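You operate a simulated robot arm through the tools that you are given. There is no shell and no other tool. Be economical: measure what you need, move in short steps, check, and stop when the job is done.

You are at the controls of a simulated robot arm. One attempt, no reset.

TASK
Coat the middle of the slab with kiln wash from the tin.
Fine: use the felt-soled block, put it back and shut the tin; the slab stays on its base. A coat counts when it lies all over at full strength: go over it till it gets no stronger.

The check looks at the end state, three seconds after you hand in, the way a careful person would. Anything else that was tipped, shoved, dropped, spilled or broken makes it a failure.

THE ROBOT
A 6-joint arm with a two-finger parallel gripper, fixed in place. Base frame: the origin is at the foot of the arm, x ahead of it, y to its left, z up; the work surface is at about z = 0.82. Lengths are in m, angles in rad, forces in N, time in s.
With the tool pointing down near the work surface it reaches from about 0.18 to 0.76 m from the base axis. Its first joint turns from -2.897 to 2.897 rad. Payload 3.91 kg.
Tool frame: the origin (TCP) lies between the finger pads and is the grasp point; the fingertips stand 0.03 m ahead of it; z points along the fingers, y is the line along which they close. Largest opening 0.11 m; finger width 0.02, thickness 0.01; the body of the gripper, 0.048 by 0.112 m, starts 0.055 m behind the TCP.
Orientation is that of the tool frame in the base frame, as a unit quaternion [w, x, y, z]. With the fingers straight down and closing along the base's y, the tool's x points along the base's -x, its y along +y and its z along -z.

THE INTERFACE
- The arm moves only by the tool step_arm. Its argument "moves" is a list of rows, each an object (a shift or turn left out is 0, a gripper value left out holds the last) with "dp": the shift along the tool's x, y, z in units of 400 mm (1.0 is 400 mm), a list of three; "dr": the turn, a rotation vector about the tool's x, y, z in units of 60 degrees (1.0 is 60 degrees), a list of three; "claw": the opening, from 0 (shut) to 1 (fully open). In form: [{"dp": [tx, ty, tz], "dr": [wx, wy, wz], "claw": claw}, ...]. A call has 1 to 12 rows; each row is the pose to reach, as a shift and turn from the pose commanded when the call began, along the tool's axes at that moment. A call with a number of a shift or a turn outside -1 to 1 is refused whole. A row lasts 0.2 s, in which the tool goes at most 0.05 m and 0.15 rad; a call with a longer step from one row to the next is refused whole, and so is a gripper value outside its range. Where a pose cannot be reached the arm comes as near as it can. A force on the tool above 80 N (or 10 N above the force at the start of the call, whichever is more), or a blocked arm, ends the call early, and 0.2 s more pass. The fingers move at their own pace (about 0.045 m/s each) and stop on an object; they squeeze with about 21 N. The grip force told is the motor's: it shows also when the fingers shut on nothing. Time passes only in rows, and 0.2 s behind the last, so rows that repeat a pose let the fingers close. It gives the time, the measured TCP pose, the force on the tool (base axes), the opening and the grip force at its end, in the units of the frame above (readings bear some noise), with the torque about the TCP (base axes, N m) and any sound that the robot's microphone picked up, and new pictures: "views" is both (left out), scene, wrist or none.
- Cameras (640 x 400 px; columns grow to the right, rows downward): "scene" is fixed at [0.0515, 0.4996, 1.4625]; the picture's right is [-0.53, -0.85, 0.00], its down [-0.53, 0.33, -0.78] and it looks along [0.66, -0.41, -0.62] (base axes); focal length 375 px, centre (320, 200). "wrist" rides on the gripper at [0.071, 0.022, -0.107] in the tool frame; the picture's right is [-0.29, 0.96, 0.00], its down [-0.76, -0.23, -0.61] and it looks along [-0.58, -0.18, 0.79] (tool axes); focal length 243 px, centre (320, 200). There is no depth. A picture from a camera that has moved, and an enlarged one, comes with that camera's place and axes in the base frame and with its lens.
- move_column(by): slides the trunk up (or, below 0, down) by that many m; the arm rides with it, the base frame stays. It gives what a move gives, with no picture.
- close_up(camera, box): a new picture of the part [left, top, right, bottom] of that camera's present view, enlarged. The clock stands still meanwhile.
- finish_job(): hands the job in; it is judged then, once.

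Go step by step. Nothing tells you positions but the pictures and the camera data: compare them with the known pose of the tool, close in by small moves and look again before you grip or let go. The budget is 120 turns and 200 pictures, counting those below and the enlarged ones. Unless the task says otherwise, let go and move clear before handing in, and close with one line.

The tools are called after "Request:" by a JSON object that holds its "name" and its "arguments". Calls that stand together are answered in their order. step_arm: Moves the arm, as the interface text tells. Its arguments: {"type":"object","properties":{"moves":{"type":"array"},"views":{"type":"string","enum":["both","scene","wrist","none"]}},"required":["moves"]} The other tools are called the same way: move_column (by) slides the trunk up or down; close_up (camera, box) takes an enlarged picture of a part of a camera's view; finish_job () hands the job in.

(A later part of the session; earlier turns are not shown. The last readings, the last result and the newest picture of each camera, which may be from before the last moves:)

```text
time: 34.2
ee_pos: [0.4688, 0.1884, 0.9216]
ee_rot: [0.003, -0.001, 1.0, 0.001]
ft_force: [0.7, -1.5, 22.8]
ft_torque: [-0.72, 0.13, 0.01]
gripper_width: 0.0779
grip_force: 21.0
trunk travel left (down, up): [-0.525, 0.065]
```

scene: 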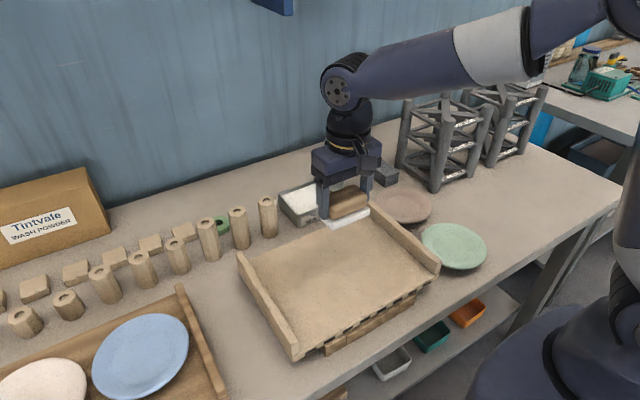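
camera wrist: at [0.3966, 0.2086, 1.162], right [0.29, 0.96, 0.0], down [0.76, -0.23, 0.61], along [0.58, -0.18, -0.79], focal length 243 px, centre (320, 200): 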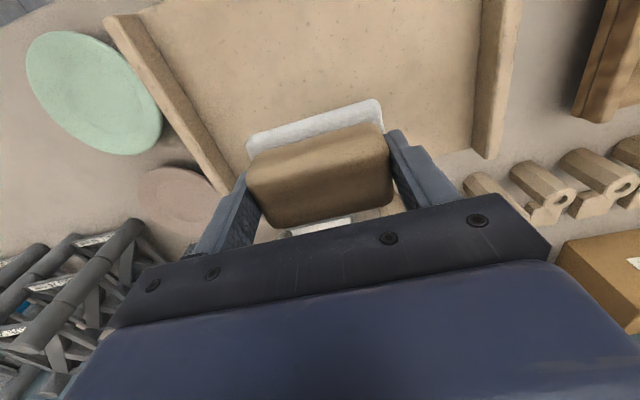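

Contact at about z 0.922. I'll ease to light pressure and make a trial stroke along x here.

Request:
{"name": "step_arm", "arguments": {"moves": [{"dp": [0, 0, -0.005]}, {"dp": [-0.08, 0, -0.005]}, {"dp": [-0.16, 0, -0.005]}, {"dp": [-0.21, 0, -0.005]}, {"dp": [-0.14, 0, -0.005]}, {"dp": [-0.07, 0, -0.005]}, {"dp": [0, 0, -0.005]}, {"dp": [0.07, 0, -0.005]}, {"dp": [0.14, 0, -0.005]}, {"dp": [0.205, 0, -0.005]}, {"dp": [0.205, 0, -0.005]}], "views": "none"}}

Request:
{"name": "close_up", "arguments": {"camera": "scene", "box": [220, 160, 460, 380]}}

```text
time: 36.6
ee_pos: [0.3842, 0.1897, 0.9202]
ee_rot: [0.0, 0.0, 1.0, 0.0]
ft_force: [-1.2, -0.5, 5.8]
ft_torque: [0.0, -0.15, 0.02]
gripper_width: 0.0775
grip_force: 21.0
trunk travel left (down, up): [-0.525, 0.065]
```

```text
1.82 times, centred on (340, 270) of scene
camera zoom: at [0.0515, 0.4996, 1.4625], right [-0.53, -0.85, 0.0], down [-0.53, 0.33, -0.78], along [0.66, -0.41, -0.62], focal length 682 px, centre (284, 73)
```

zoom: 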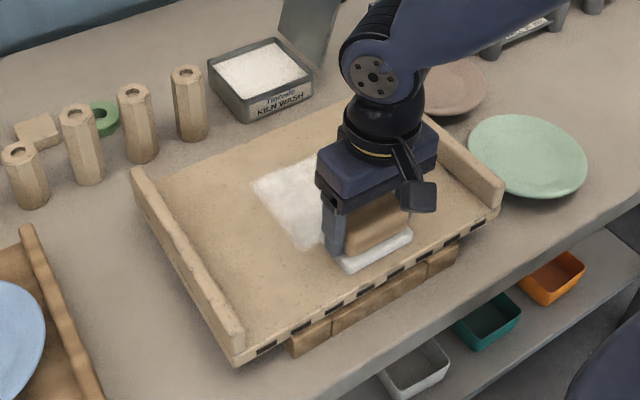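

The wash lays down visibly. I'll go slower with dwells at the ends, working toward the +y side.

Request:
{"name": "step_arm", "arguments": {"moves": [{"dp": [0, 0.06, 0.001]}, {"dp": [0, 0.12, 0.001]}, {"dp": [-0.07, 0.12, 0.001]}, {"dp": [-0.14, 0.12, 0.001]}, {"dp": [-0.21, 0.12, 0.001]}, {"dp": [-0.28, 0.12, 0.001]}, {"dp": [-0.35, 0.12, 0.001]}, {"dp": [-0.42, 0.12, 0.001]}, {"dp": [-0.42, 0.12, 0.001]}, {"dp": [-0.42, 0.18, 0.001]}, {"dp": [-0.42, 0.232, 0.001]}, {"dp": [-0.42, 0.232, 0.001]}], "views": "wrist"}}

Request:
{"name": "close_up", "arguments": {"camera": "scene", "box": [220, 160, 460, 380]}}

```text
time: 39.2
ee_pos: [0.5531, 0.2804, 0.9206]
ee_rot: [0.003, 0.001, 1.0, 0.0]
ft_force: [3.5, -8.7, 26.0]
ft_torque: [-0.79, 0.09, 0.09]
gripper_width: 0.0778
grip_force: 20.5
trunk travel left (down, up): [-0.525, 0.065]
camera wrist: at [0.4815, 0.3005, 1.0272], right [0.29, 0.96, 0.0], down [0.76, -0.23, 0.61], along [0.58, -0.17, -0.79], focal length 243 px, centre (320, 200)
```

wrist: 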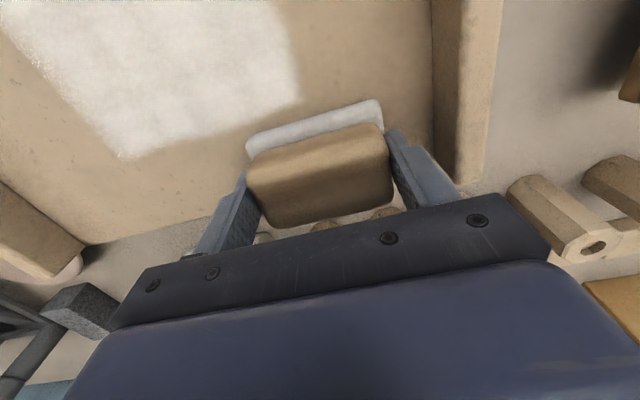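

```text
1.82 times, centred on (340, 270) of scene
camera zoom: at [0.0515, 0.4996, 1.4625], right [-0.53, -0.85, 0.0], down [-0.53, 0.33, -0.78], along [0.66, -0.41, -0.62], focal length 682 px, centre (284, 73)
```

zoom: 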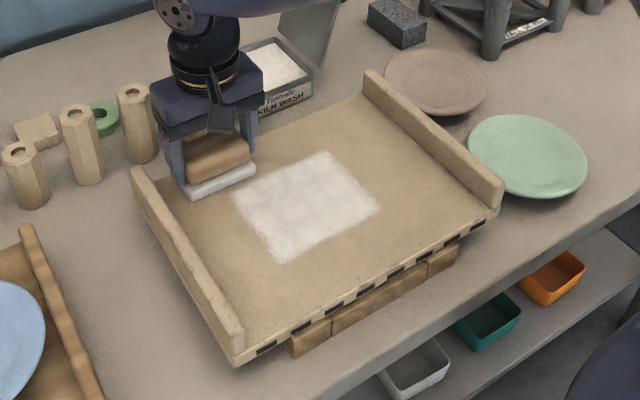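

The coat only takes in a bounded zone, about x 0.417–0.525, which must be "the middle". I'll sweep back at y ≈ 0.283 with lighter pressure to find its +y limit.

Request:
{"name": "step_arm", "arguments": {"moves": [{"dp": [0, 0, -0.006]}, {"dp": [0.07, 0, -0.005]}, {"dp": [0.14, 0, -0.004]}, {"dp": [0.2, 0, -0.003]}, {"dp": [0.26, 0, -0.003]}, {"dp": [0.32, 0, -0.003]}, {"dp": [0.37, 0, -0.003]}, {"dp": [0.37, 0, -0.003]}], "views": "none"}}

Request:
{"name": "close_up", "arguments": {"camera": "scene", "box": [220, 160, 460, 380]}}

```text
time: 41.0
ee_pos: [0.4062, 0.2813, 0.9231]
ee_rot: [-0.001, 0.0, 1.0, 0.0]
ft_force: [0.0, -0.5, -1.5]
ft_torque: [-0.01, 0.0, 0.03]
gripper_width: 0.0774
grip_force: 20.8
trunk travel left (down, up): [-0.525, 0.065]
```

```text
1.82 times, centred on (340, 270) of scene
camera zoom: at [0.0515, 0.4996, 1.4625], right [-0.53, -0.85, 0.0], down [-0.53, 0.33, -0.78], along [0.66, -0.41, -0.62], focal length 682 px, centre (284, 73)
```

zoom: 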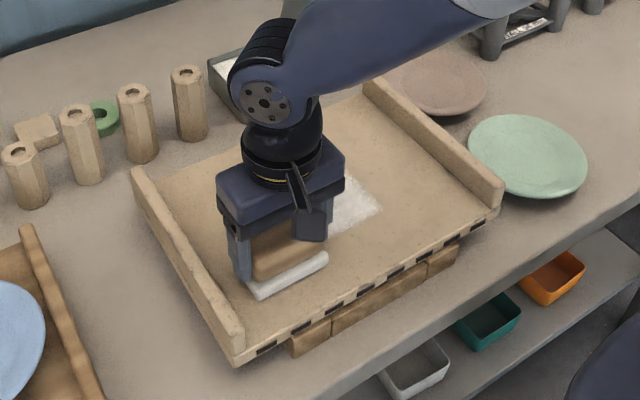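

Contact was lost on that sweep, so I'll press a little lower and sweep the zone again at this y.

Request:
{"name": "step_arm", "arguments": {"moves": [{"dp": [0, 0, 0.006]}, {"dp": [-0.06, 0, 0.006]}, {"dp": [-0.12, 0, 0.006]}, {"dp": [-0.18, 0, 0.006]}, {"dp": [-0.24, 0, 0.005]}, {"dp": [-0.3, 0, 0.004]}, {"dp": [-0.3, 0, 0.004]}, {"dp": [-0.24, 0, 0.005]}, {"dp": [-0.18, 0, 0.006]}, {"dp": [-0.12, 0, 0.006]}, {"dp": [-0.06, 0, 0.006]}, {"dp": [0, 0, 0.006]}], "views": "wrist"}}

Request:
{"name": "close_up", "arguments": {"camera": "scene", "box": [220, 160, 460, 380]}}

```text
time: 43.6
ee_pos: [0.4063, 0.281, 0.9205]
ee_rot: [0.002, -0.001, 1.0, 0.002]
ft_force: [10.6, 1.2, 43.0]
ft_torque: [-0.85, -0.24, 0.32]
gripper_width: 0.0775
grip_force: 21.0
trunk travel left (down, up): [-0.525, 0.065]
camera wrist: at [0.3343, 0.3008, 1.027], right [0.29, 0.96, 0.01], down [0.76, -0.23, 0.61], along [0.59, -0.17, -0.79], focal length 243 px, centre (320, 200)
```

wrist: 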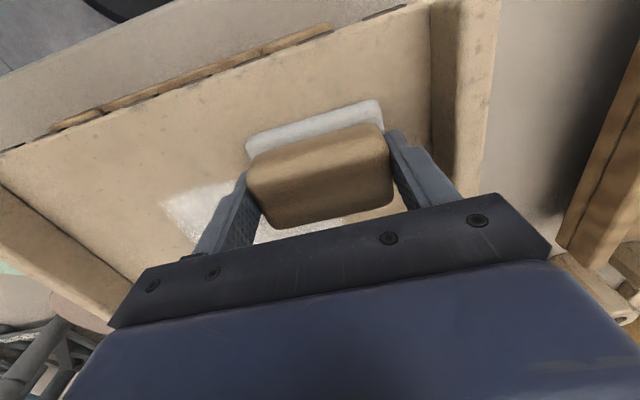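

```text
1.82 times, centred on (340, 270) of scene
camera zoom: at [0.0515, 0.4996, 1.4625], right [-0.53, -0.85, 0.0], down [-0.53, 0.33, -0.78], along [0.66, -0.41, -0.62], focal length 682 px, centre (284, 73)
```

zoom: 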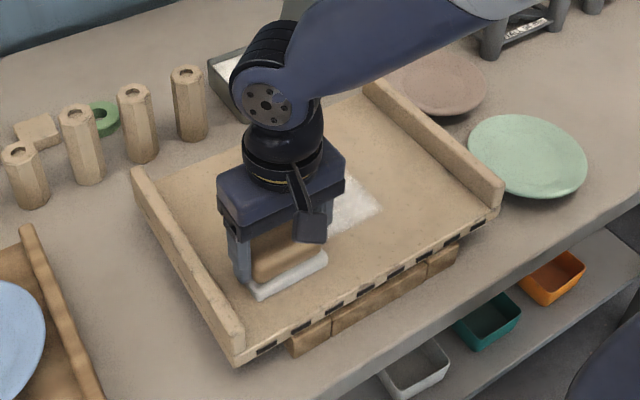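

The force built up to 43 N, so I'll lift off and inspect the slab and coat.

Request:
{"name": "step_arm", "arguments": {"moves": [{"dp": [0, 0, -0.02]}, {"dp": [0.05, 0, -0.12]}, {"dp": [0.1, 0, -0.24]}, {"dp": [0.2, 0, -0.3]}, {"dp": [0.3, 0, -0.3]}, {"dp": [0.3, 0, -0.3]}], "views": "wrist"}}

Request:
{"name": "close_up", "arguments": {"camera": "scene", "box": [220, 160, 460, 380]}}

```text
refused: row 3 steps farther than a row can; nothing moved
```

```text
1.82 times, centred on (340, 270) of scene
camera zoom: at [0.0515, 0.4996, 1.4625], right [-0.53, -0.85, 0.0], down [-0.53, 0.33, -0.78], along [0.66, -0.41, -0.62], focal length 682 px, centre (284, 73)
```

zoom: 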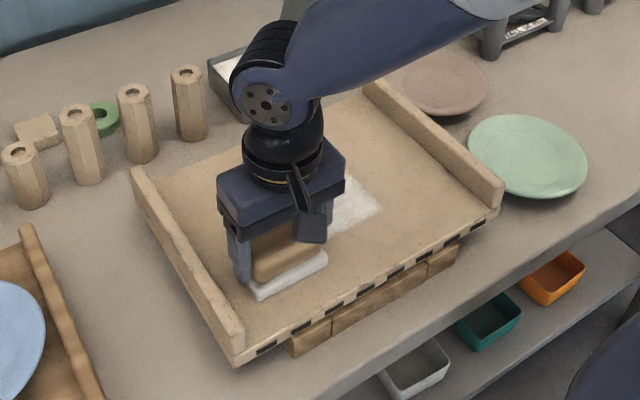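

Request:
{"name": "step_arm", "arguments": {"moves": [{"dp": [0, 0, -0.02]}, {"dp": [0.0, 0, -0.1]}, {"dp": [0.06, 0, -0.18]}, {"dp": [0.12, 0, -0.25]}, {"dp": [0.22, 0, -0.3]}, {"dp": [0.3, 0, -0.3]}, {"dp": [0.3, 0, -0.3]}], "views": "wrist"}}

Request:
{"name": "close_up", "arguments": {"camera": "scene", "box": [220, 160, 460, 380]}}

```text
time: 45.2
ee_pos: [0.2865, 0.2812, 1.0383]
ee_rot: [0.0, -0.001, 1.0, 0.001]
ft_force: [-0.4, 0.2, -1.1]
ft_torque: [0.0, 0.01, 0.03]
gripper_width: 0.0777
grip_force: 21.4
trunk travel left (down, up): [-0.525, 0.065]
camera wrist: at [0.2153, 0.3018, 1.1445], right [0.29, 0.96, 0.0], down [0.76, -0.23, 0.61], along [0.58, -0.18, -0.79], focal length 243 px, centre (320, 200)
```

wrist: 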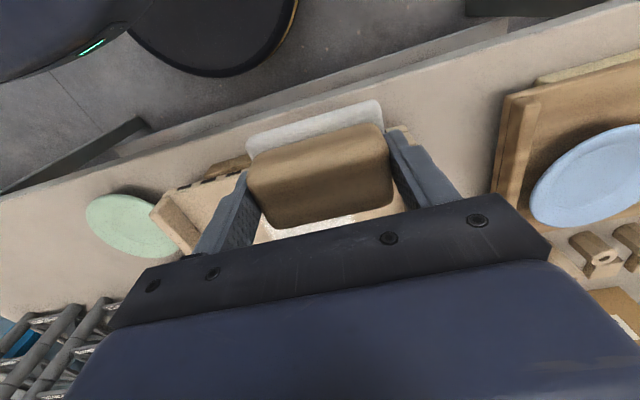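

```text
1.82 times, centred on (340, 270) of scene
camera zoom: at [0.0515, 0.4996, 1.4625], right [-0.53, -0.85, 0.0], down [-0.53, 0.33, -0.78], along [0.66, -0.41, -0.62], focal length 682 px, centre (284, 73)
```

zoom: 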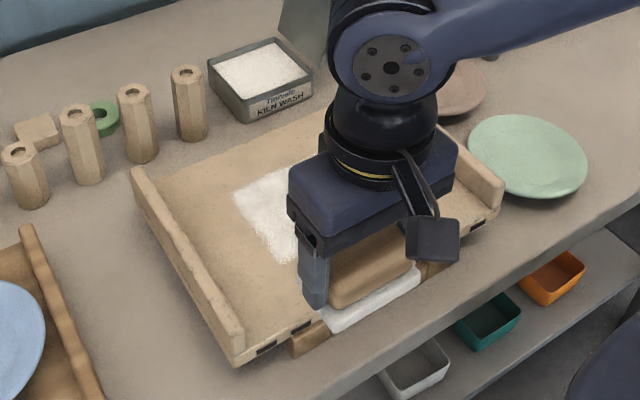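

The +y edge stayed put at about y 0.28, so the zone is roughly x 0.417–0.525, y 0.11–0.28, centred on the slab. Next is the -y part.

Request:
{"name": "step_arm", "arguments": {"moves": [{"dp": [-0.055, -0.065, 0.03]}, {"dp": [-0.11, -0.13, 0.06]}, {"dp": [-0.17, -0.2, 0.1]}, {"dp": [-0.23, -0.27, 0.15]}, {"dp": [-0.28, -0.332, 0.2]}, {"dp": [-0.28, -0.332, 0.27]}, {"dp": [-0.28, -0.332, 0.292]}, {"dp": [-0.28, -0.332, 0.292]}], "views": "none"}}

```text
time: 47.0
ee_pos: [0.398, 0.1495, 0.922]
ee_rot: [0.0, -0.001, 1.0, 0.0]
ft_force: [0.0, -0.1, -0.4]
ft_torque: [-0.04, 0.0, -0.03]
gripper_width: 0.0776
grip_force: 21.0
trunk travel left (down, up): [-0.525, 0.065]
```

Request:
{"name": "step_arm", "arguments": {"moves": [{"dp": [0, 0, 0.006]}, {"dp": [-0.06, 0, 0.006]}, {"dp": [-0.12, 0, 0.006]}, {"dp": [-0.18, 0, 0.006]}, {"dp": [-0.24, 0, 0.006]}, {"dp": [-0.3, 0, 0.006]}, {"dp": [-0.36, 0, 0.006]}, {"dp": [-0.36, 0, 0.006]}], "views": "none"}}

Request:
{"name": "step_arm", "arguments": {"moves": [{"dp": [0.06, 0, 0.0]}, {"dp": [0.12, 0, 0.0]}, {"dp": [0.18, 0, 0.0]}, {"dp": [0.24, 0, 0.0]}, {"dp": [0.3, 0, 0.0]}, {"dp": [0.36, 0, 0.0]}, {"dp": [0.36, 0, -0.03]}, {"dp": [0.42, 0, -0.1]}, {"dp": [0.54, 0, -0.12]}, {"dp": [0.65, 0, -0.12]}], "views": "none"}}

Request:
{"name": "close_up", "arguments": {"camera": "scene", "box": [220, 160, 460, 380]}}

```text
time: 48.8
ee_pos: [0.5424, 0.1482, 0.9202]
ee_rot: [-0.001, -0.001, 1.0, 0.0]
ft_force: [0.1, -0.2, 2.9]
ft_torque: [0.0, -0.14, 0.06]
gripper_width: 0.0775
grip_force: 21.4
trunk travel left (down, up): [-0.525, 0.065]
```

```text
time: 51.0
ee_pos: [0.2807, 0.1468, 0.9698]
ee_rot: [0.0, 0.0, 1.0, 0.0]
ft_force: [0.1, -1.1, -1.3]
ft_torque: [-0.01, 0.01, 0.0]
gripper_width: 0.0777
grip_force: 20.8
trunk travel left (down, up): [-0.525, 0.065]
```

```text
1.82 times, centred on (340, 270) of scene
camera zoom: at [0.0515, 0.4996, 1.4625], right [-0.53, -0.85, 0.0], down [-0.53, 0.33, -0.78], along [0.66, -0.41, -0.62], focal length 682 px, centre (284, 73)
```

zoom: 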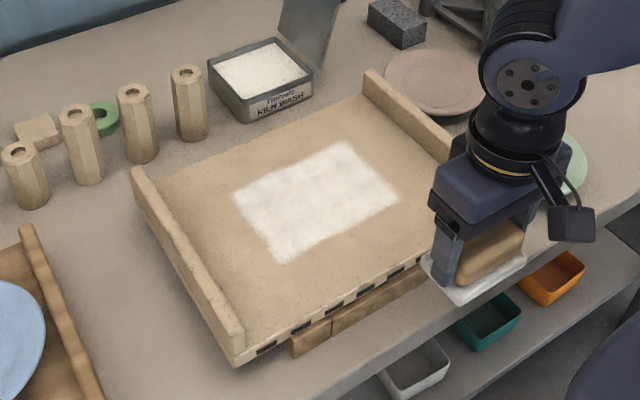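

Request:
{"name": "close_up", "arguments": {"camera": "scene", "box": [290, 200, 380, 265]}}

Request:
{"name": "close_up", "arguments": {"camera": "scene", "box": [360, 220, 430, 280]}}

```text
6.15 times, centred on (335, 232) of scene
camera zoom: at [0.0515, 0.4996, 1.4625], right [-0.53, -0.85, 0.0], down [-0.53, 0.33, -0.78], along [0.66, -0.41, -0.62], focal length 2307 px, centre (228, 0)
```

zoom: 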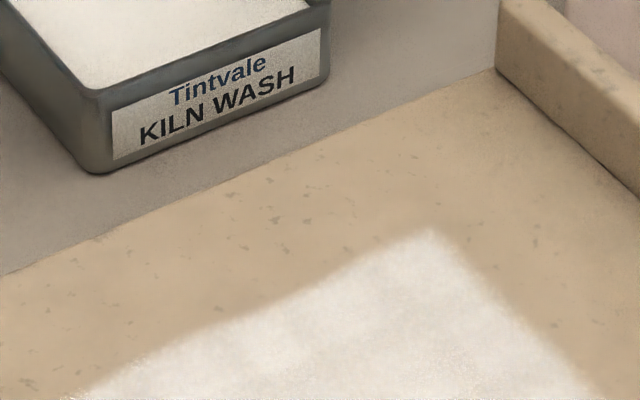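

```text
6.67 times, centred on (395, 250) of scene
camera zoom: at [0.0515, 0.4996, 1.4625], right [-0.53, -0.85, 0.0], down [-0.53, 0.33, -0.78], along [0.66, -0.41, -0.62], focal length 2500 px, centre (-180, -133)
```

zoom: 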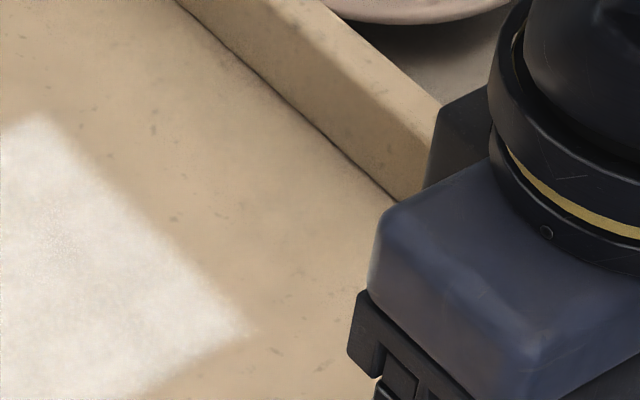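

Coverage now spans the zone but with slight mottling. I'll recharge the sole in the tin and go over everything again.

Request:
{"name": "step_arm", "arguments": {"moves": [{"dp": [-0.08, 0, -0.07]}, {"dp": [-0.19, 0, -0.075]}, {"dp": [-0.3, -0.02, -0.075]}, {"dp": [-0.41, -0.04, -0.075]}, {"dp": [-0.52, -0.06, -0.075]}, {"dp": [-0.63, -0.07, -0.075]}, {"dp": [-0.74, -0.07, -0.075]}, {"dp": [-0.85, -0.07, -0.075]}, {"dp": [-0.95, -0.07, -0.075]}, {"dp": [-1.0, -0.07, -0.075]}, {"dp": [-1.0, -0.07, -0.075]}], "views": "none"}}

Request:
{"name": "step_arm", "arguments": {"moves": [{"dp": [-0.05, 0, 0]}, {"dp": [-0.095, 0, 0.0]}, {"dp": [-0.095, 0, 0.1]}, {"dp": [-0.095, 0, 0.17]}, {"dp": [-0.095, 0, 0.17]}], "views": "none"}}

Request:
{"name": "close_up", "arguments": {"camera": "scene", "box": [265, 130, 365, 230]}}

```text
time: 53.4
ee_pos: [0.6847, 0.1208, 0.9963]
ee_rot: [0.001, 0.0, 1.0, 0.0]
ft_force: [-0.5, 0.3, -0.5]
ft_torque: [-0.02, 0.0, 0.02]
gripper_width: 0.0778
grip_force: 21.2
trunk travel left (down, up): [-0.525, 0.065]
```

```text
time: 54.6
ee_pos: [0.721, 0.1207, 0.9293]
ee_rot: [0.0, 0.0, 1.0, -0.001]
ft_force: [0.0, -0.2, -0.3]
ft_torque: [0.01, 0.01, 0.01]
gripper_width: 0.0777
grip_force: 21.1
trunk travel left (down, up): [-0.525, 0.065]
```

```text
4.00 times, centred on (315, 180) of scene
camera zoom: at [0.0515, 0.4996, 1.4625], right [-0.53, -0.85, 0.0], down [-0.53, 0.33, -0.78], along [0.66, -0.41, -0.62], focal length 1500 px, centre (340, 280)
```

zoom: 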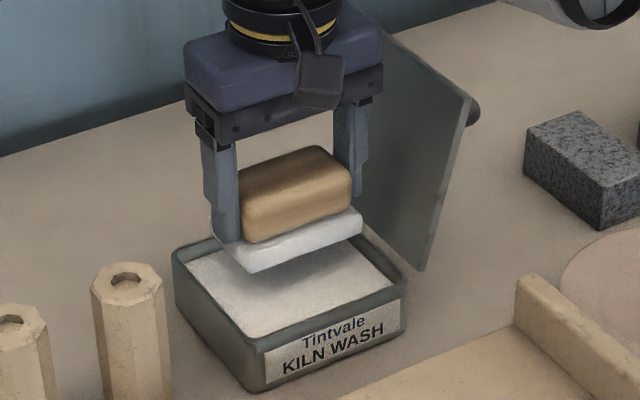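

Request:
{"name": "step_arm", "arguments": {"moves": [{"dp": [0, 0, 0.04]}, {"dp": [0, 0, 0.07]}, {"dp": [0, 0, 0.078]}, {"dp": [0.012, 0, 0.078]}, {"dp": [0, 0, 0.078]}, {"dp": [-0.012, 0, 0.078]}, {"dp": [0, 0, 0.076]}, {"dp": [0, 0, 0.0]}, {"dp": [0, 0, -0.1]}, {"dp": [0, 0, -0.17]}], "views": "none"}}

Request:
{"name": "step_arm", "arguments": {"moves": [{"dp": [0.1, 0, 0]}, {"dp": [0.2, 0, 0]}, {"dp": [0.3, 0, 0]}, {"dp": [0.4, 0, 0]}, {"dp": [0.45, 0, 0.06]}, {"dp": [0.45, 0, 0.15]}, {"dp": [0.45, 0, 0.182]}, {"dp": [0.45, 0, 0.182]}], "views": "none"}}

Request:
{"name": "close_up", "arguments": {"camera": "scene", "box": [220, 140, 460, 300]}}

```text
time: 56.8
ee_pos: [0.7197, 0.1204, 0.9978]
ee_rot: [-0.001, 0.0, 1.0, 0.0]
ft_force: [0.3, -0.1, -1.5]
ft_torque: [0.0, 0.02, -0.03]
gripper_width: 0.0776
grip_force: 20.7
trunk travel left (down, up): [-0.525, 0.065]
```

```text
time: 58.6
ee_pos: [0.5412, 0.1202, 0.9238]
ee_rot: [0.0, 0.0, 1.0, 0.0]
ft_force: [0.6, 0.8, -0.8]
ft_torque: [0.0, -0.01, -0.02]
gripper_width: 0.0775
grip_force: 21.3
trunk travel left (down, up): [-0.525, 0.065]
```

```text
2.50 times, centred on (340, 220) of scene
camera zoom: at [0.0515, 0.4996, 1.4625], right [-0.53, -0.85, 0.0], down [-0.53, 0.33, -0.78], along [0.66, -0.41, -0.62], focal length 937 px, centre (270, 150)
```

zoom: 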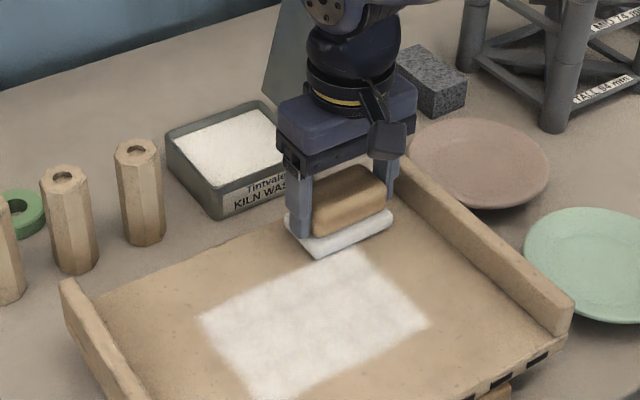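

Sole recharged. Now a firm-but-light pass at y≈0.12, then stepping across.

Request:
{"name": "step_arm", "arguments": {"moves": [{"dp": [0, 0, 0.013]}, {"dp": [0.08, 0, 0.013]}, {"dp": [0.16, 0, 0.013]}, {"dp": [0.24, 0, 0.013]}, {"dp": [0.32, 0, 0.013]}, {"dp": [0.36, 0, 0.013]}, {"dp": [0.36, 0.09, 0.013]}, {"dp": [0.27, 0.09, 0.013]}, {"dp": [0.18, 0.09, 0.013]}, {"dp": [0.09, 0.09, 0.013]}, {"dp": [0, 0.09, 0.013]}, {"dp": [0, 0.09, 0.013]}], "views": "none"}}

Request:
{"name": "close_up", "arguments": {"camera": "scene", "box": [220, 140, 460, 300]}}

```text
time: 61.2
ee_pos: [0.5385, 0.1572, 0.9212]
ee_rot: [0.001, 0.0, 1.0, 0.0]
ft_force: [-1.9, 0.2, 8.1]
ft_torque: [-0.04, -0.1, -0.08]
gripper_width: 0.0777
grip_force: 21.1
trunk travel left (down, up): [-0.525, 0.065]
```

```text
2.50 times, centred on (340, 220) of scene
camera zoom: at [0.0515, 0.4996, 1.4625], right [-0.53, -0.85, 0.0], down [-0.53, 0.33, -0.78], along [0.66, -0.41, -0.62], focal length 937 px, centre (270, 150)
```

zoom: 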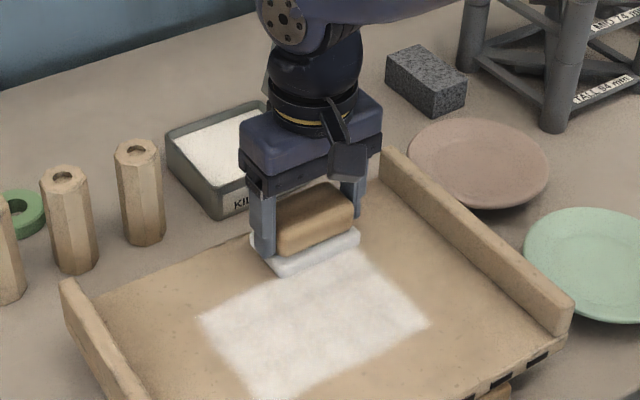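

The -y edge didn't grow either, so the zone is confirmed. I'll continue across with the same pressure.

Request:
{"name": "step_arm", "arguments": {"moves": [{"dp": [0, 0.09, 0]}, {"dp": [0.09, 0.09, 0]}, {"dp": [0.18, 0.09, 0]}, {"dp": [0.27, 0.09, 0]}, {"dp": [0.36, 0.09, 0]}, {"dp": [0.36, 0.18, 0]}, {"dp": [0.27, 0.18, 0]}, {"dp": [0.18, 0.18, 0]}, {"dp": [0.09, 0.18, 0]}, {"dp": [0, 0.18, 0]}, {"dp": [0, 0.18, 0]}], "views": "none"}}

Request:
{"name": "step_arm", "arguments": {"moves": [{"dp": [0, 0.09, 0]}, {"dp": [0.09, 0.09, 0]}, {"dp": [0.18, 0.09, 0]}, {"dp": [0.27, 0.09, 0]}, {"dp": [0.36, 0.09, 0]}, {"dp": [0.36, 0.13, 0]}, {"dp": [0.27, 0.13, 0]}, {"dp": [0.18, 0.13, 0]}, {"dp": [0.09, 0.13, 0]}, {"dp": [0, 0.13, 0]}, {"dp": [0, 0.13, 0]}], "views": "none"}}

Request:
{"name": "close_up", "arguments": {"camera": "scene", "box": [220, 140, 460, 300]}}

```text
time: 63.6
ee_pos: [0.5405, 0.226, 0.9201]
ee_rot: [0.001, -0.001, 1.0, 0.0]
ft_force: [-4.0, 1.5, 19.5]
ft_torque: [-0.06, 0.21, -0.1]
gripper_width: 0.0776
grip_force: 21.2
trunk travel left (down, up): [-0.525, 0.065]
```

```text
time: 66.0
ee_pos: [0.539, 0.2794, 0.9208]
ee_rot: [0.0, -0.001, 1.0, 0.0]
ft_force: [-2.8, 1.1, 11.7]
ft_torque: [-0.07, 0.04, 0.01]
gripper_width: 0.0775
grip_force: 20.5
trunk travel left (down, up): [-0.525, 0.065]
```

```text
2.50 times, centred on (340, 220) of scene
camera zoom: at [0.0515, 0.4996, 1.4625], right [-0.53, -0.85, 0.0], down [-0.53, 0.33, -0.78], along [0.66, -0.41, -0.62], focal length 937 px, centre (270, 150)
```

zoom: 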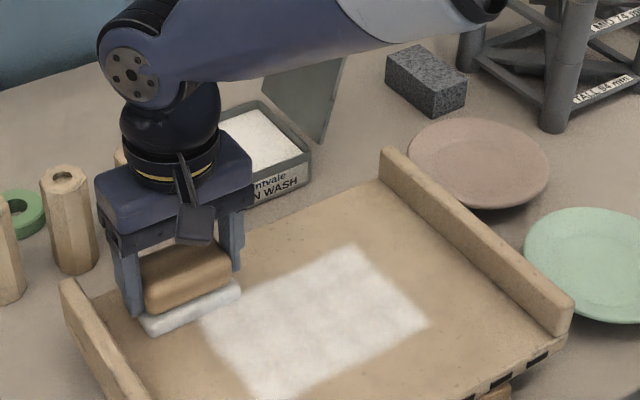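

Request:
{"name": "close_up", "arguments": {"camera": "scene", "box": [280, 225, 390, 310]}}

```text
4.71 times, centred on (335, 268) of scene
camera zoom: at [0.0515, 0.4996, 1.4625], right [-0.53, -0.85, 0.0], down [-0.53, 0.33, -0.78], along [0.66, -0.41, -0.62], focal length 1764 px, centre (249, -118)
```

zoom: 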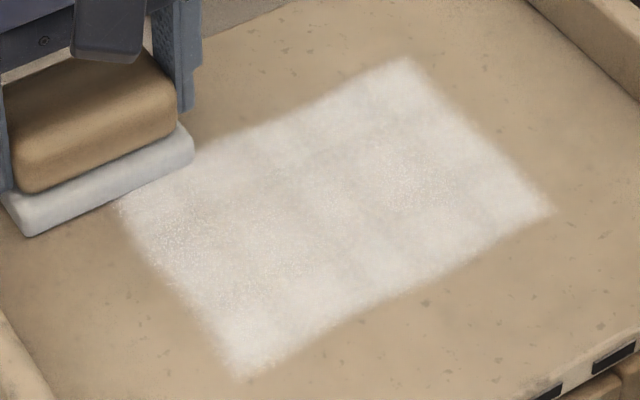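

The coat is still a bit mottled. I'll make cross strokes along y to see whether it gains with the present load.

Request:
{"name": "step_arm", "arguments": {"moves": [{"dp": [0.08, 0, 0]}, {"dp": [0.08, -0.09, 0]}, {"dp": [0.08, -0.18, 0]}, {"dp": [0.08, -0.27, 0]}, {"dp": [0.08, -0.36, 0]}, {"dp": [0.08, -0.4, 0]}, {"dp": [0.175, -0.4, 0]}, {"dp": [0.175, -0.3, 0]}, {"dp": [0.175, -0.2, 0]}, {"dp": [0.175, -0.1, 0]}, {"dp": [0.175, 0, 0]}, {"dp": [0.27, 0, 0]}], "views": "none"}}

Request:
{"name": "step_arm", "arguments": {"moves": [{"dp": [0, -0.1, 0]}, {"dp": [0, -0.2, 0]}, {"dp": [0, -0.3, 0]}, {"dp": [0, -0.4, 0]}, {"dp": [0, -0.4, 0]}, {"dp": [0, -0.4, -0.03]}, {"dp": [0.1, -0.4, -0.1]}, {"dp": [0.2, -0.4, -0.12]}, {"dp": [0.3, -0.4, -0.12]}], "views": "none"}}

Request:
{"name": "close_up", "arguments": {"camera": "scene", "box": [280, 225, 390, 310]}}

```text
time: 68.6
ee_pos: [0.4321, 0.2805, 0.9209]
ee_rot: [0.0, 0.0, 1.0, 0.0]
ft_force: [-3.2, -0.3, 8.1]
ft_torque: [0.09, -0.11, 0.04]
gripper_width: 0.0777
grip_force: 20.8
trunk travel left (down, up): [-0.525, 0.065]
```

```text
time: 70.6
ee_pos: [0.3113, 0.1197, 0.9661]
ee_rot: [0.0, 0.0, 1.0, 0.001]
ft_force: [-0.5, -0.3, -0.6]
ft_torque: [0.0, -0.01, 0.0]
gripper_width: 0.0778
grip_force: 21.4
trunk travel left (down, up): [-0.525, 0.065]
```

```text
4.71 times, centred on (335, 268) of scene
camera zoom: at [0.0515, 0.4996, 1.4625], right [-0.53, -0.85, 0.0], down [-0.53, 0.33, -0.78], along [0.66, -0.41, -0.62], focal length 1764 px, centre (249, -118)
```

zoom: 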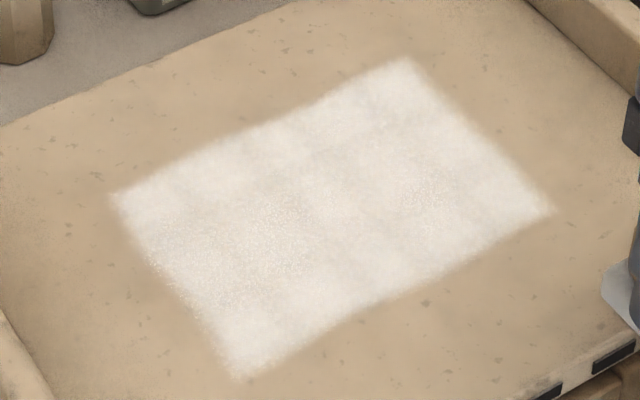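

It looks brighter. I'll re-dip once more and repeat, to compare from the same arm pose.

Request:
{"name": "step_arm", "arguments": {"moves": [{"dp": [-0.08, 0, -0.07]}, {"dp": [-0.19, 0, -0.075]}, {"dp": [-0.3, 0, -0.075]}, {"dp": [-0.41, 0, -0.075]}, {"dp": [-0.52, 0, -0.075]}, {"dp": [-0.63, 0, -0.075]}, {"dp": [-0.74, 0, -0.075]}, {"dp": [-0.85, 0, -0.075]}, {"dp": [-0.95, 0, -0.075]}, {"dp": [-1.0, 0, -0.075]}, {"dp": [-1.0, 0, -0.075]}], "views": "none"}}

Request:
{"name": "step_arm", "arguments": {"moves": [{"dp": [-0.02, 0, 0.0]}, {"dp": [-0.02, 0, 0.1]}, {"dp": [-0.02, 0, 0.17]}, {"dp": [-0.02, 0, 0.17]}], "views": "none"}}

Request:
{"name": "close_up", "arguments": {"camera": "scene", "box": [265, 130, 365, 230]}}

```text
time: 73.0
ee_pos: [0.7125, 0.1217, 0.9956]
ee_rot: [0.0, -0.001, 1.0, 0.0]
ft_force: [0.2, -0.3, -0.8]
ft_torque: [0.03, 0.03, 0.01]
gripper_width: 0.0776
grip_force: 21.3
trunk travel left (down, up): [-0.525, 0.065]
```

```text
time: 74.0
ee_pos: [0.7193, 0.119, 0.9287]
ee_rot: [0.0, 0.001, 1.0, 0.0]
ft_force: [0.5, 1.0, -1.1]
ft_torque: [-0.01, 0.05, -0.02]
gripper_width: 0.0779
grip_force: 20.8
trunk travel left (down, up): [-0.525, 0.065]
```

```text
4.00 times, centred on (315, 180) of scene
camera zoom: at [0.0515, 0.4996, 1.4625], right [-0.53, -0.85, 0.0], down [-0.53, 0.33, -0.78], along [0.66, -0.41, -0.62], focal length 1500 px, centre (340, 280)
```

zoom: 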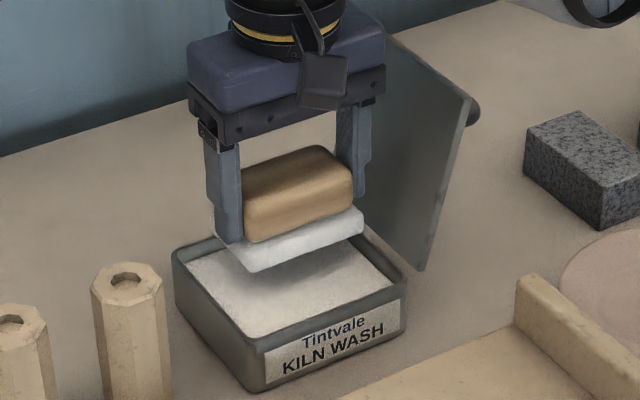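

Request:
{"name": "step_arm", "arguments": {"moves": [{"dp": [0, 0, 0.04]}, {"dp": [0, 0, 0.07]}, {"dp": [0, 0, 0.078]}, {"dp": [0.012, 0, 0.078]}, {"dp": [0, 0, 0.078]}, {"dp": [-0.012, 0, 0.078]}, {"dp": [0, 0, 0.076]}, {"dp": [0, 0, 0.0]}, {"dp": [0, 0, -0.1]}, {"dp": [0, 0, -0.17]}], "views": "none"}}

Request:
{"name": "step_arm", "arguments": {"moves": [{"dp": [0.1, 0, 0]}, {"dp": [0.2, 0, 0]}, {"dp": [0.3, 0, 0]}, {"dp": [0.4, 0, 0]}, {"dp": [0.45, 0, 0.06]}, {"dp": [0.45, 0, 0.15]}, {"dp": [0.45, 0, 0.182]}, {"dp": [0.45, 0, 0.182]}], "views": "none"}}

Request:
{"name": "step_arm", "arguments": {"moves": [{"dp": [0, 0, 0.014]}, {"dp": [0.08, 0, 0.014]}, {"dp": [0.16, 0, 0.014]}, {"dp": [0.24, 0, 0.014]}, {"dp": [0.32, 0, 0.014]}, {"dp": [0.36, 0, 0.014]}, {"dp": [0.36, 0.09, 0.014]}, {"dp": [0.27, 0.09, 0.014]}, {"dp": [0.18, 0.09, 0.014]}, {"dp": [0.09, 0.09, 0.014]}, {"dp": [0, 0.09, 0.014]}, {"dp": [0, 0.09, 0.014]}], "views": "none"}}

```text
time: 76.2
ee_pos: [0.7219, 0.1224, 0.9973]
ee_rot: [0.0, -0.001, 1.0, 0.0]
ft_force: [-0.5, 0.2, -1.4]
ft_torque: [-0.01, -0.02, -0.04]
gripper_width: 0.0774
grip_force: 20.4
trunk travel left (down, up): [-0.525, 0.065]
```

```text
time: 78.0
ee_pos: [0.5391, 0.1219, 0.9255]
ee_rot: [-0.001, 0.0, 1.0, 0.0]
ft_force: [0.2, -0.2, -0.6]
ft_torque: [0.01, 0.02, 0.02]
gripper_width: 0.0775
grip_force: 20.8
trunk travel left (down, up): [-0.525, 0.065]
```

```text
time: 80.6
ee_pos: [0.5399, 0.1568, 0.9211]
ee_rot: [0.003, -0.001, 1.0, 0.001]
ft_force: [-7.3, 2.5, 36.7]
ft_torque: [-0.31, 0.88, -0.15]
gripper_width: 0.0778
grip_force: 21.2
trunk travel left (down, up): [-0.525, 0.065]
```

Force is a bit high here, so I'll ease up slightly and continue across.

Request:
{"name": "step_arm", "arguments": {"moves": [{"dp": [0, 0.09, -0.003]}, {"dp": [0.09, 0.09, -0.003]}, {"dp": [0.18, 0.09, -0.003]}, {"dp": [0.27, 0.09, -0.002]}, {"dp": [0.36, 0.09, -0.002]}, {"dp": [0.36, 0.18, -0.002]}, {"dp": [0.27, 0.18, -0.002]}, {"dp": [0.18, 0.18, -0.003]}, {"dp": [0.09, 0.18, -0.003]}, {"dp": [0, 0.18, -0.003]}, {"dp": [0, 0.18, -0.003]}], "views": "none"}}

Request:
{"name": "step_arm", "arguments": {"moves": [{"dp": [0, 0.09, 0]}, {"dp": [0.09, 0.09, 0.001]}, {"dp": [0.18, 0.09, 0.001]}, {"dp": [0.27, 0.09, 0.001]}, {"dp": [0.36, 0.09, 0.001]}, {"dp": [0.36, 0.13, 0.001]}, {"dp": [0.27, 0.13, 0.001]}, {"dp": [0.18, 0.13, 0.001]}, {"dp": [0.09, 0.13, 0.001]}, {"dp": [0, 0.13, 0]}, {"dp": [0.07, 0.13, 0.001]}], "views": "none"}}

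Request:
{"name": "close_up", "arguments": {"camera": "scene", "box": [280, 225, 390, 310]}}

```text
time: 83.0
ee_pos: [0.5425, 0.2294, 0.921]
ee_rot: [0.0, 0.0, 1.0, 0.001]
ft_force: [0.3, 0.2, 4.4]
ft_torque: [-0.22, -0.09, 0.03]
gripper_width: 0.0776
grip_force: 21.3
trunk travel left (down, up): [-0.525, 0.065]
```

```text
time: 85.4
ee_pos: [0.513, 0.2784, 0.9214]
ee_rot: [0.002, -0.001, 1.0, 0.001]
ft_force: [-0.4, -0.8, 20.7]
ft_torque: [-0.4, 0.03, 0.11]
gripper_width: 0.0775
grip_force: 21.2
trunk travel left (down, up): [-0.525, 0.065]
```

```text
4.71 times, centred on (335, 268) of scene
camera zoom: at [0.0515, 0.4996, 1.4625], right [-0.53, -0.85, 0.0], down [-0.53, 0.33, -0.78], along [0.66, -0.41, -0.62], focal length 1764 px, centre (249, -118)
```

zoom: 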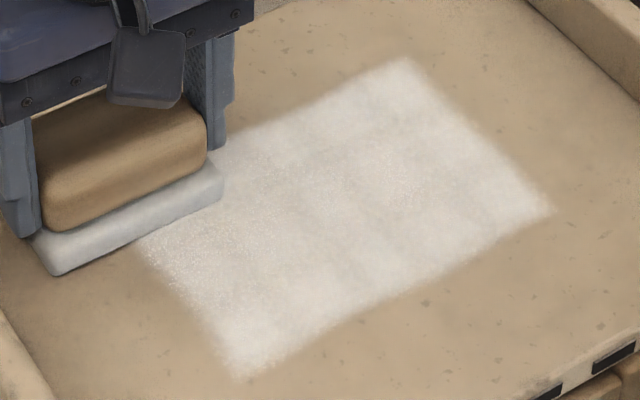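

More even than before. Cross strokes along y next, then compare.

Request:
{"name": "step_arm", "arguments": {"moves": [{"dp": [0, -0.09, 0]}, {"dp": [0, -0.18, 0]}, {"dp": [0, -0.27, 0]}, {"dp": [0, -0.36, 0]}, {"dp": [0, -0.4, 0]}, {"dp": [0.09, -0.4, 0]}, {"dp": [0.09, -0.3, 0]}, {"dp": [0.09, -0.2, 0]}, {"dp": [0.09, -0.1, 0]}, {"dp": [0.09, 0, 0]}, {"dp": [0.2, 0, 0]}], "views": "none"}}

Request:
{"name": "step_arm", "arguments": {"moves": [{"dp": [0, -0.1, 0]}, {"dp": [0, -0.2, 0]}, {"dp": [0, -0.3, 0]}, {"dp": [0, -0.4, 0]}, {"dp": [0, -0.4, 0]}, {"dp": [0, -0.4, -0.03]}, {"dp": [0.1, -0.4, -0.1]}, {"dp": [0.2, -0.4, -0.12]}, {"dp": [0.3, -0.4, -0.12]}], "views": "none"}}

Request:
{"name": "close_up", "arguments": {"camera": "scene", "box": [280, 225, 390, 310]}}

```text
time: 87.8
ee_pos: [0.429, 0.2823, 0.9206]
ee_rot: [0.0, -0.001, 1.0, 0.002]
ft_force: [-2.8, 0.4, 21.3]
ft_torque: [-0.17, -0.06, 0.2]
gripper_width: 0.0776
grip_force: 20.6
trunk travel left (down, up): [-0.525, 0.065]
```

```text
time: 89.8
ee_pos: [0.3118, 0.121, 0.969]
ee_rot: [0.0, 0.0, 1.0, 0.0]
ft_force: [0.0, 0.3, 0.1]
ft_torque: [-0.01, 0.0, -0.04]
gripper_width: 0.0778
grip_force: 20.9
trunk travel left (down, up): [-0.525, 0.065]
```

```text
4.71 times, centred on (335, 268) of scene
camera zoom: at [0.0515, 0.4996, 1.4625], right [-0.53, -0.85, 0.0], down [-0.53, 0.33, -0.78], along [0.66, -0.41, -0.62], focal length 1764 px, centre (249, -118)
```

zoom: 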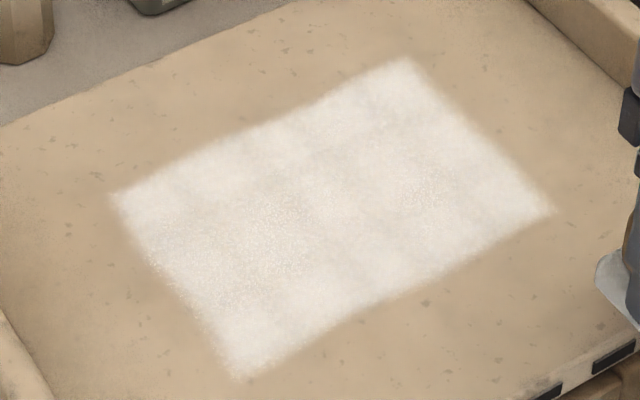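

Nearly unchanged, though the left-centre still looks a touch grainy. I'll do one more recharge and round to be sure it gets no stronger.

Request:
{"name": "step_arm", "arguments": {"moves": [{"dp": [-0.08, 0, -0.07]}, {"dp": [-0.19, 0, -0.075]}, {"dp": [-0.3, 0, -0.075]}, {"dp": [-0.41, 0, -0.075]}, {"dp": [-0.52, 0, -0.075]}, {"dp": [-0.63, 0, -0.075]}, {"dp": [-0.74, 0, -0.075]}, {"dp": [-0.85, 0, -0.075]}, {"dp": [-0.95, 0, -0.075]}, {"dp": [-1.0, 0, -0.075]}, {"dp": [-1.0, 0, -0.075]}], "views": "none"}}

Request:
{"name": "step_arm", "arguments": {"moves": [{"dp": [-0.02, 0, 0.0]}, {"dp": [-0.02, 0, 0.1]}, {"dp": [-0.02, 0, 0.17]}, {"dp": [-0.02, 0, 0.21]}, {"dp": [-0.02, 0, 0.24]}, {"dp": [-0.02, 0, 0.248]}, {"dp": [-0.008, 0, 0.248]}, {"dp": [-0.02, 0, 0.248]}, {"dp": [-0.032, 0, 0.248]}, {"dp": [-0.02, 0, 0.246]}, {"dp": [-0.02, 0, 0.17]}, {"dp": [-0.02, 0, 0.06]}], "views": "none"}}

```text
time: 92.2
ee_pos: [0.7126, 0.121, 0.9981]
ee_rot: [-0.001, -0.001, 1.0, 0.0]
ft_force: [0.1, -0.4, -0.6]
ft_torque: [-0.03, 0.03, 0.03]
gripper_width: 0.0778
grip_force: 21.8
trunk travel left (down, up): [-0.525, 0.065]
```

```text
time: 94.8
ee_pos: [0.7197, 0.1205, 0.9731]
ee_rot: [0.0, 0.0, 1.0, 0.0]
ft_force: [0.9, 0.1, -0.6]
ft_torque: [0.0, 0.03, -0.01]
gripper_width: 0.0777
grip_force: 20.5
trunk travel left (down, up): [-0.525, 0.065]
```

Request:
{"name": "step_arm", "arguments": {"moves": [{"dp": [0.1, 0, -0.03]}, {"dp": [0.2, 0.04, -0.03]}, {"dp": [0.3, 0.1, -0.03]}, {"dp": [0.38, 0.17, -0.03]}, {"dp": [0.45, 0.25, -0.03]}, {"dp": [0.45, 0.32, 0.0]}, {"dp": [0.45, 0.32, 0.09]}, {"dp": [0.45, 0.32, 0.121]}, {"dp": [0.45, 0.32, 0.121]}], "views": "none"}}

Request:
{"name": "step_arm", "arguments": {"moves": [{"dp": [0, 0, 0.013]}, {"dp": [0.08, 0, 0.013]}, {"dp": [0.16, 0, 0.013]}, {"dp": [0.24, 0, 0.013]}, {"dp": [0.32, 0, 0.013]}, {"dp": [0.36, 0, 0.013]}, {"dp": [0.36, -0.09, 0.013]}, {"dp": [0.27, -0.09, 0.012]}, {"dp": [0.18, -0.09, 0.012]}, {"dp": [0.09, -0.09, 0.012]}, {"dp": [0, -0.09, 0.012]}, {"dp": [0, -0.09, 0.012]}], "views": "none"}}

Request:
{"name": "step_arm", "arguments": {"moves": [{"dp": [0, -0.09, -0.001]}, {"dp": [0.09, -0.09, 0]}, {"dp": [0.18, -0.09, 0]}, {"dp": [0.27, -0.09, 0]}, {"dp": [0.36, -0.09, 0]}, {"dp": [0.36, -0.18, 0]}, {"dp": [0.27, -0.18, 0]}, {"dp": [0.18, -0.18, 0]}, {"dp": [0.09, -0.18, 0]}, {"dp": [0.05, -0.18, -0.001]}, {"dp": [0.05, -0.23, -0.001]}], "views": "none"}}

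```text
time: 96.8
ee_pos: [0.5407, 0.2494, 0.9257]
ee_rot: [0.0, 0.0, 1.0, 0.0]
ft_force: [1.1, 0.2, -1.1]
ft_torque: [-0.04, 0.03, -0.01]
gripper_width: 0.0777
grip_force: 20.9
trunk travel left (down, up): [-0.525, 0.065]
```

```text
time: 99.4
ee_pos: [0.5402, 0.2119, 0.9203]
ee_rot: [0.0, 0.0, 1.0, 0.0]
ft_force: [-0.5, -0.3, 0.2]
ft_torque: [0.03, -0.02, -0.01]
gripper_width: 0.0775
grip_force: 20.7
trunk travel left (down, up): [-0.525, 0.065]
```

```text
time: 101.8
ee_pos: [0.5203, 0.1203, 0.9232]
ee_rot: [0.0, 0.0, 1.0, 0.0]
ft_force: [-0.6, -0.4, -0.9]
ft_torque: [-0.04, 0.01, 0.0]
gripper_width: 0.0777
grip_force: 21.2
trunk travel left (down, up): [-0.525, 0.065]
```

Contact was marginal that time, so I'll lower slightly and do the cross strokes with real pressure.

Request:
{"name": "step_arm", "arguments": {"moves": [{"dp": [0.02, 0, 0.005]}, {"dp": [0.02, 0.09, 0.005]}, {"dp": [0.02, 0.18, 0.005]}, {"dp": [0.02, 0.27, 0.005]}, {"dp": [0.02, 0.36, 0.005]}, {"dp": [0.02, 0.4, 0.005]}, {"dp": [0.12, 0.4, 0.005]}, {"dp": [0.12, 0.3, 0.005]}, {"dp": [0.12, 0.2, 0.005]}, {"dp": [0.12, 0.1, 0.005]}, {"dp": [0.12, 0, 0.005]}, {"dp": [0.22, 0, 0.005]}], "views": "none"}}

Request:
{"name": "step_arm", "arguments": {"moves": [{"dp": [0, 0.1, 0]}, {"dp": [0, 0.2, 0]}, {"dp": [0, 0.3, 0]}, {"dp": [0, 0.4, 0]}, {"dp": [-0.05, 0.4, 0]}, {"dp": [-0.05, 0.3, 0]}, {"dp": [-0.05, 0.2, 0]}, {"dp": [-0.05, 0.1, 0]}, {"dp": [-0.05, 0, 0]}, {"dp": [-0.15, 0, 0]}], "views": "none"}}

Request:
{"name": "step_arm", "arguments": {"moves": [{"dp": [0, 0.1, 0]}, {"dp": [0, 0.2, 0]}, {"dp": [0, 0.3, 0]}, {"dp": [0, 0.4, 0]}, {"dp": [0.13, 0.4, 0]}, {"dp": [0.13, 0.3, 0]}, {"dp": [0.13, 0.2, 0]}, {"dp": [0.13, 0.1, 0]}, {"dp": [0.13, 0.0, 0]}, {"dp": [0.13, 0, -0.06]}, {"dp": [0.22, 0, -0.12]}, {"dp": [0.33, 0, -0.12]}], "views": "none"}}

Request:
{"name": "close_up", "arguments": {"camera": "scene", "box": [280, 225, 390, 310]}}

```text
time: 104.4
ee_pos: [0.433, 0.1188, 0.9209]
ee_rot: [0.002, 0.0, 1.0, 0.0]
ft_force: [5.7, -0.2, 43.1]
ft_torque: [0.13, -0.5, -0.04]
gripper_width: 0.0776
grip_force: 21.1
trunk travel left (down, up): [-0.525, 0.065]
```

```text
time: 106.6
ee_pos: [0.49, 0.1184, 0.9206]
ee_rot: [0.0, -0.001, 1.0, 0.0]
ft_force: [-2.3, -0.6, 10.4]
ft_torque: [0.19, -0.05, 0.06]
gripper_width: 0.0779
grip_force: 21.7
trunk travel left (down, up): [-0.525, 0.065]
```

```text
refused: row 5 steps farther than a row can; nothing moved
```

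```text
4.71 times, centred on (335, 268) of scene
camera zoom: at [0.0515, 0.4996, 1.4625], right [-0.53, -0.85, 0.0], down [-0.53, 0.33, -0.78], along [0.66, -0.41, -0.62], focal length 1764 px, centre (249, -118)
```

zoom: 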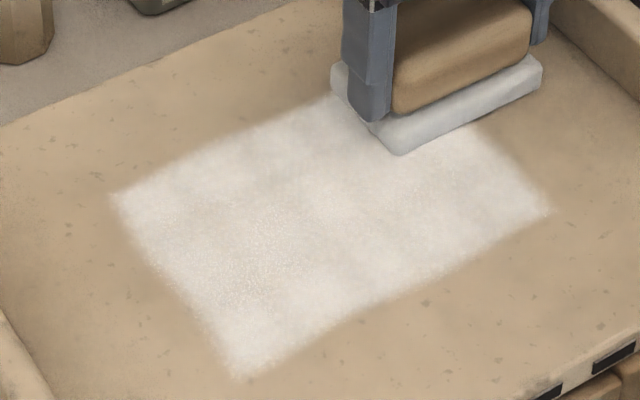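

Request:
{"name": "step_arm", "arguments": {"moves": [{"dp": [0, 0.1, 0]}, {"dp": [0, 0.2, 0]}, {"dp": [0, 0.3, 0]}, {"dp": [0, 0.39, 0]}, {"dp": [0.1, 0.39, 0]}, {"dp": [0.1, 0.3, 0]}, {"dp": [0.1, 0.2, 0]}, {"dp": [0.1, 0.1, -0.001]}, {"dp": [0.1, 0.0, -0.001]}, {"dp": [0.12, 0, -0.06]}, {"dp": [0.22, 0, -0.12]}, {"dp": [0.33, 0, -0.12]}], "views": "none"}}

Request:
{"name": "step_arm", "arguments": {"moves": [{"dp": [0.06, 0, 0]}, {"dp": [0.12, 0, 0]}, {"dp": [0.12, 0, 0]}], "views": "none"}}

Request:
{"name": "close_up", "arguments": {"camera": "scene", "box": [280, 225, 390, 310]}}

```text
time: 109.2
ee_pos: [0.3598, 0.1182, 0.969]
ee_rot: [0.0, 0.0, 1.0, 0.0]
ft_force: [-0.1, -0.1, -1.2]
ft_torque: [0.0, 0.0, -0.02]
gripper_width: 0.0774
grip_force: 21.2
trunk travel left (down, up): [-0.525, 0.065]
```

```text
time: 110.0
ee_pos: [0.3118, 0.1208, 0.9679]
ee_rot: [-0.001, 0.0, 1.0, 0.0]
ft_force: [0.1, -0.1, -0.8]
ft_torque: [0.0, 0.01, -0.02]
gripper_width: 0.0777
grip_force: 21.4
trunk travel left (down, up): [-0.525, 0.065]
```

```text
4.71 times, centred on (335, 268) of scene
camera zoom: at [0.0515, 0.4996, 1.4625], right [-0.53, -0.85, 0.0], down [-0.53, 0.33, -0.78], along [0.66, -0.41, -0.62], focal length 1764 px, centre (249, -118)
```

zoom: 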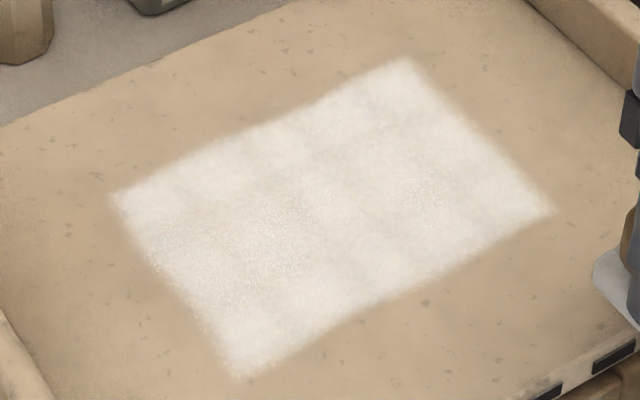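

The coat no longer changes, so it's saturated. Now I'll return the block: raise, swing to y≈-0.067, and yaw 90° back.

Request:
{"name": "step_arm", "arguments": {"moves": [{"dp": [-0.03, -0.03, -0.06]}, {"dp": [-0.09, -0.09, -0.12]}, {"dp": [-0.16, -0.16, -0.17]}, {"dp": [-0.23, -0.23, -0.2]}, {"dp": [-0.31, -0.31, -0.2]}, {"dp": [-0.39, -0.39, -0.2]}, {"dp": [-0.47, -0.467, -0.2]}, {"dp": [-0.5, -0.467, -0.2]}, {"dp": [-0.5, -0.467, -0.2]}], "views": "none"}}

Request:
{"name": "step_arm", "arguments": {"moves": [{"dr": [0, 0, -0.136]}, {"dr": [0, 0, -0.272]}, {"dr": [0, 0, -0.408]}, {"dr": [0, 0, -0.544]}, {"dr": [0, 0, -0.68]}, {"dr": [0, 0, -0.816]}, {"dr": [0, 0, -0.95]}], "views": "none"}}

Request:
{"name": "step_arm", "arguments": {"moves": [{"dr": [0, 0, -0.136]}, {"dr": [0, 0, -0.272]}, {"dr": [0, 0, -0.41]}, {"dr": [0, 0, -0.55]}, {"dr": [0, 0, -0.55]}], "views": "scene"}}

```text
time: 112.0
ee_pos: [0.5133, -0.0681, 1.0468]
ee_rot: [0.0, -0.001, 1.0, -0.001]
ft_force: [0.8, -0.2, -1.0]
ft_torque: [0.0, 0.04, 0.02]
gripper_width: 0.0777
grip_force: 21.0
trunk travel left (down, up): [-0.525, 0.065]
```

```text
time: 113.6
ee_pos: [0.5126, -0.0658, 1.0472]
ee_rot: [0.0, -0.478, 0.878, 0.0]
ft_force: [-1.4, -0.4, -0.5]
ft_torque: [0.0, 0.0, 0.02]
gripper_width: 0.0776
grip_force: 20.8
trunk travel left (down, up): [-0.525, 0.065]
```

```text
time: 114.8
ee_pos: [0.5127, -0.0656, 1.0474]
ee_rot: [0.0, 0.708, -0.707, 0.0]
ft_force: [-0.4, 0.3, -0.9]
ft_torque: [-0.02, 0.01, -0.01]
gripper_width: 0.0777
grip_force: 21.0
trunk travel left (down, up): [-0.525, 0.065]
```

scene: 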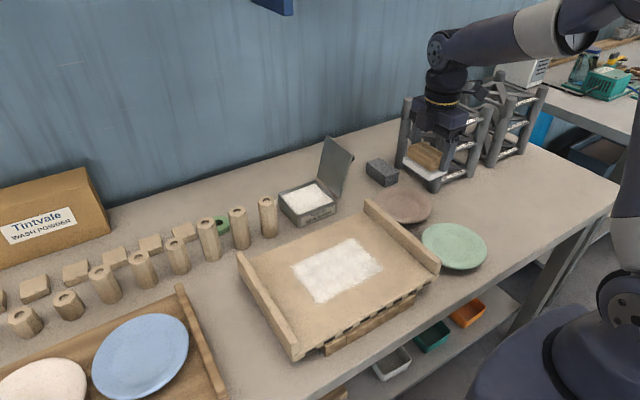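

Request:
{"name": "step_arm", "arguments": {"moves": [{"dp": [0.002, -0.1, 0]}, {"dp": [0.002, -0.2, 0]}, {"dp": [0.002, -0.3, 0]}, {"dp": [0.002, -0.4, 0]}, {"dp": [0.002, -0.48, 0]}, {"dp": [0.002, -0.5375, 0]}, {"dp": [0.002, -0.5375, 0.09]}, {"dp": [0.002, -0.5375, 0.2]}, {"dp": [0.002, -0.5375, 0.3]}, {"dp": [0.002, -0.5375, 0.39]}, {"dp": [0.002, -0.5375, 0.39]}], "views": "none"}}

Request:
{"name": "close_up", "arguments": {"camera": "scene", "box": [320, 110, 430, 210]}}

```text
time: 117.2
ee_pos: [0.7285, -0.067, 0.8895]
ee_rot: [0.0, -0.707, 0.707, 0.001]
ft_force: [-0.3, -0.2, -1.3]
ft_torque: [-0.01, 0.01, 0.0]
gripper_width: 0.0774
grip_force: 21.2
trunk travel left (down, up): [-0.525, 0.065]
```

```text
4.00 times, centred on (375, 160) of scene
camera zoom: at [0.0515, 0.4996, 1.4625], right [-0.53, -0.85, 0.0], down [-0.53, 0.33, -0.78], along [0.66, -0.41, -0.62], focal length 1500 px, centre (100, 360)
```

zoom: 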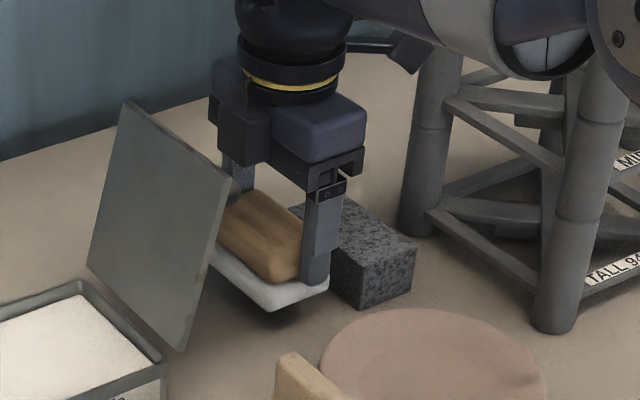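

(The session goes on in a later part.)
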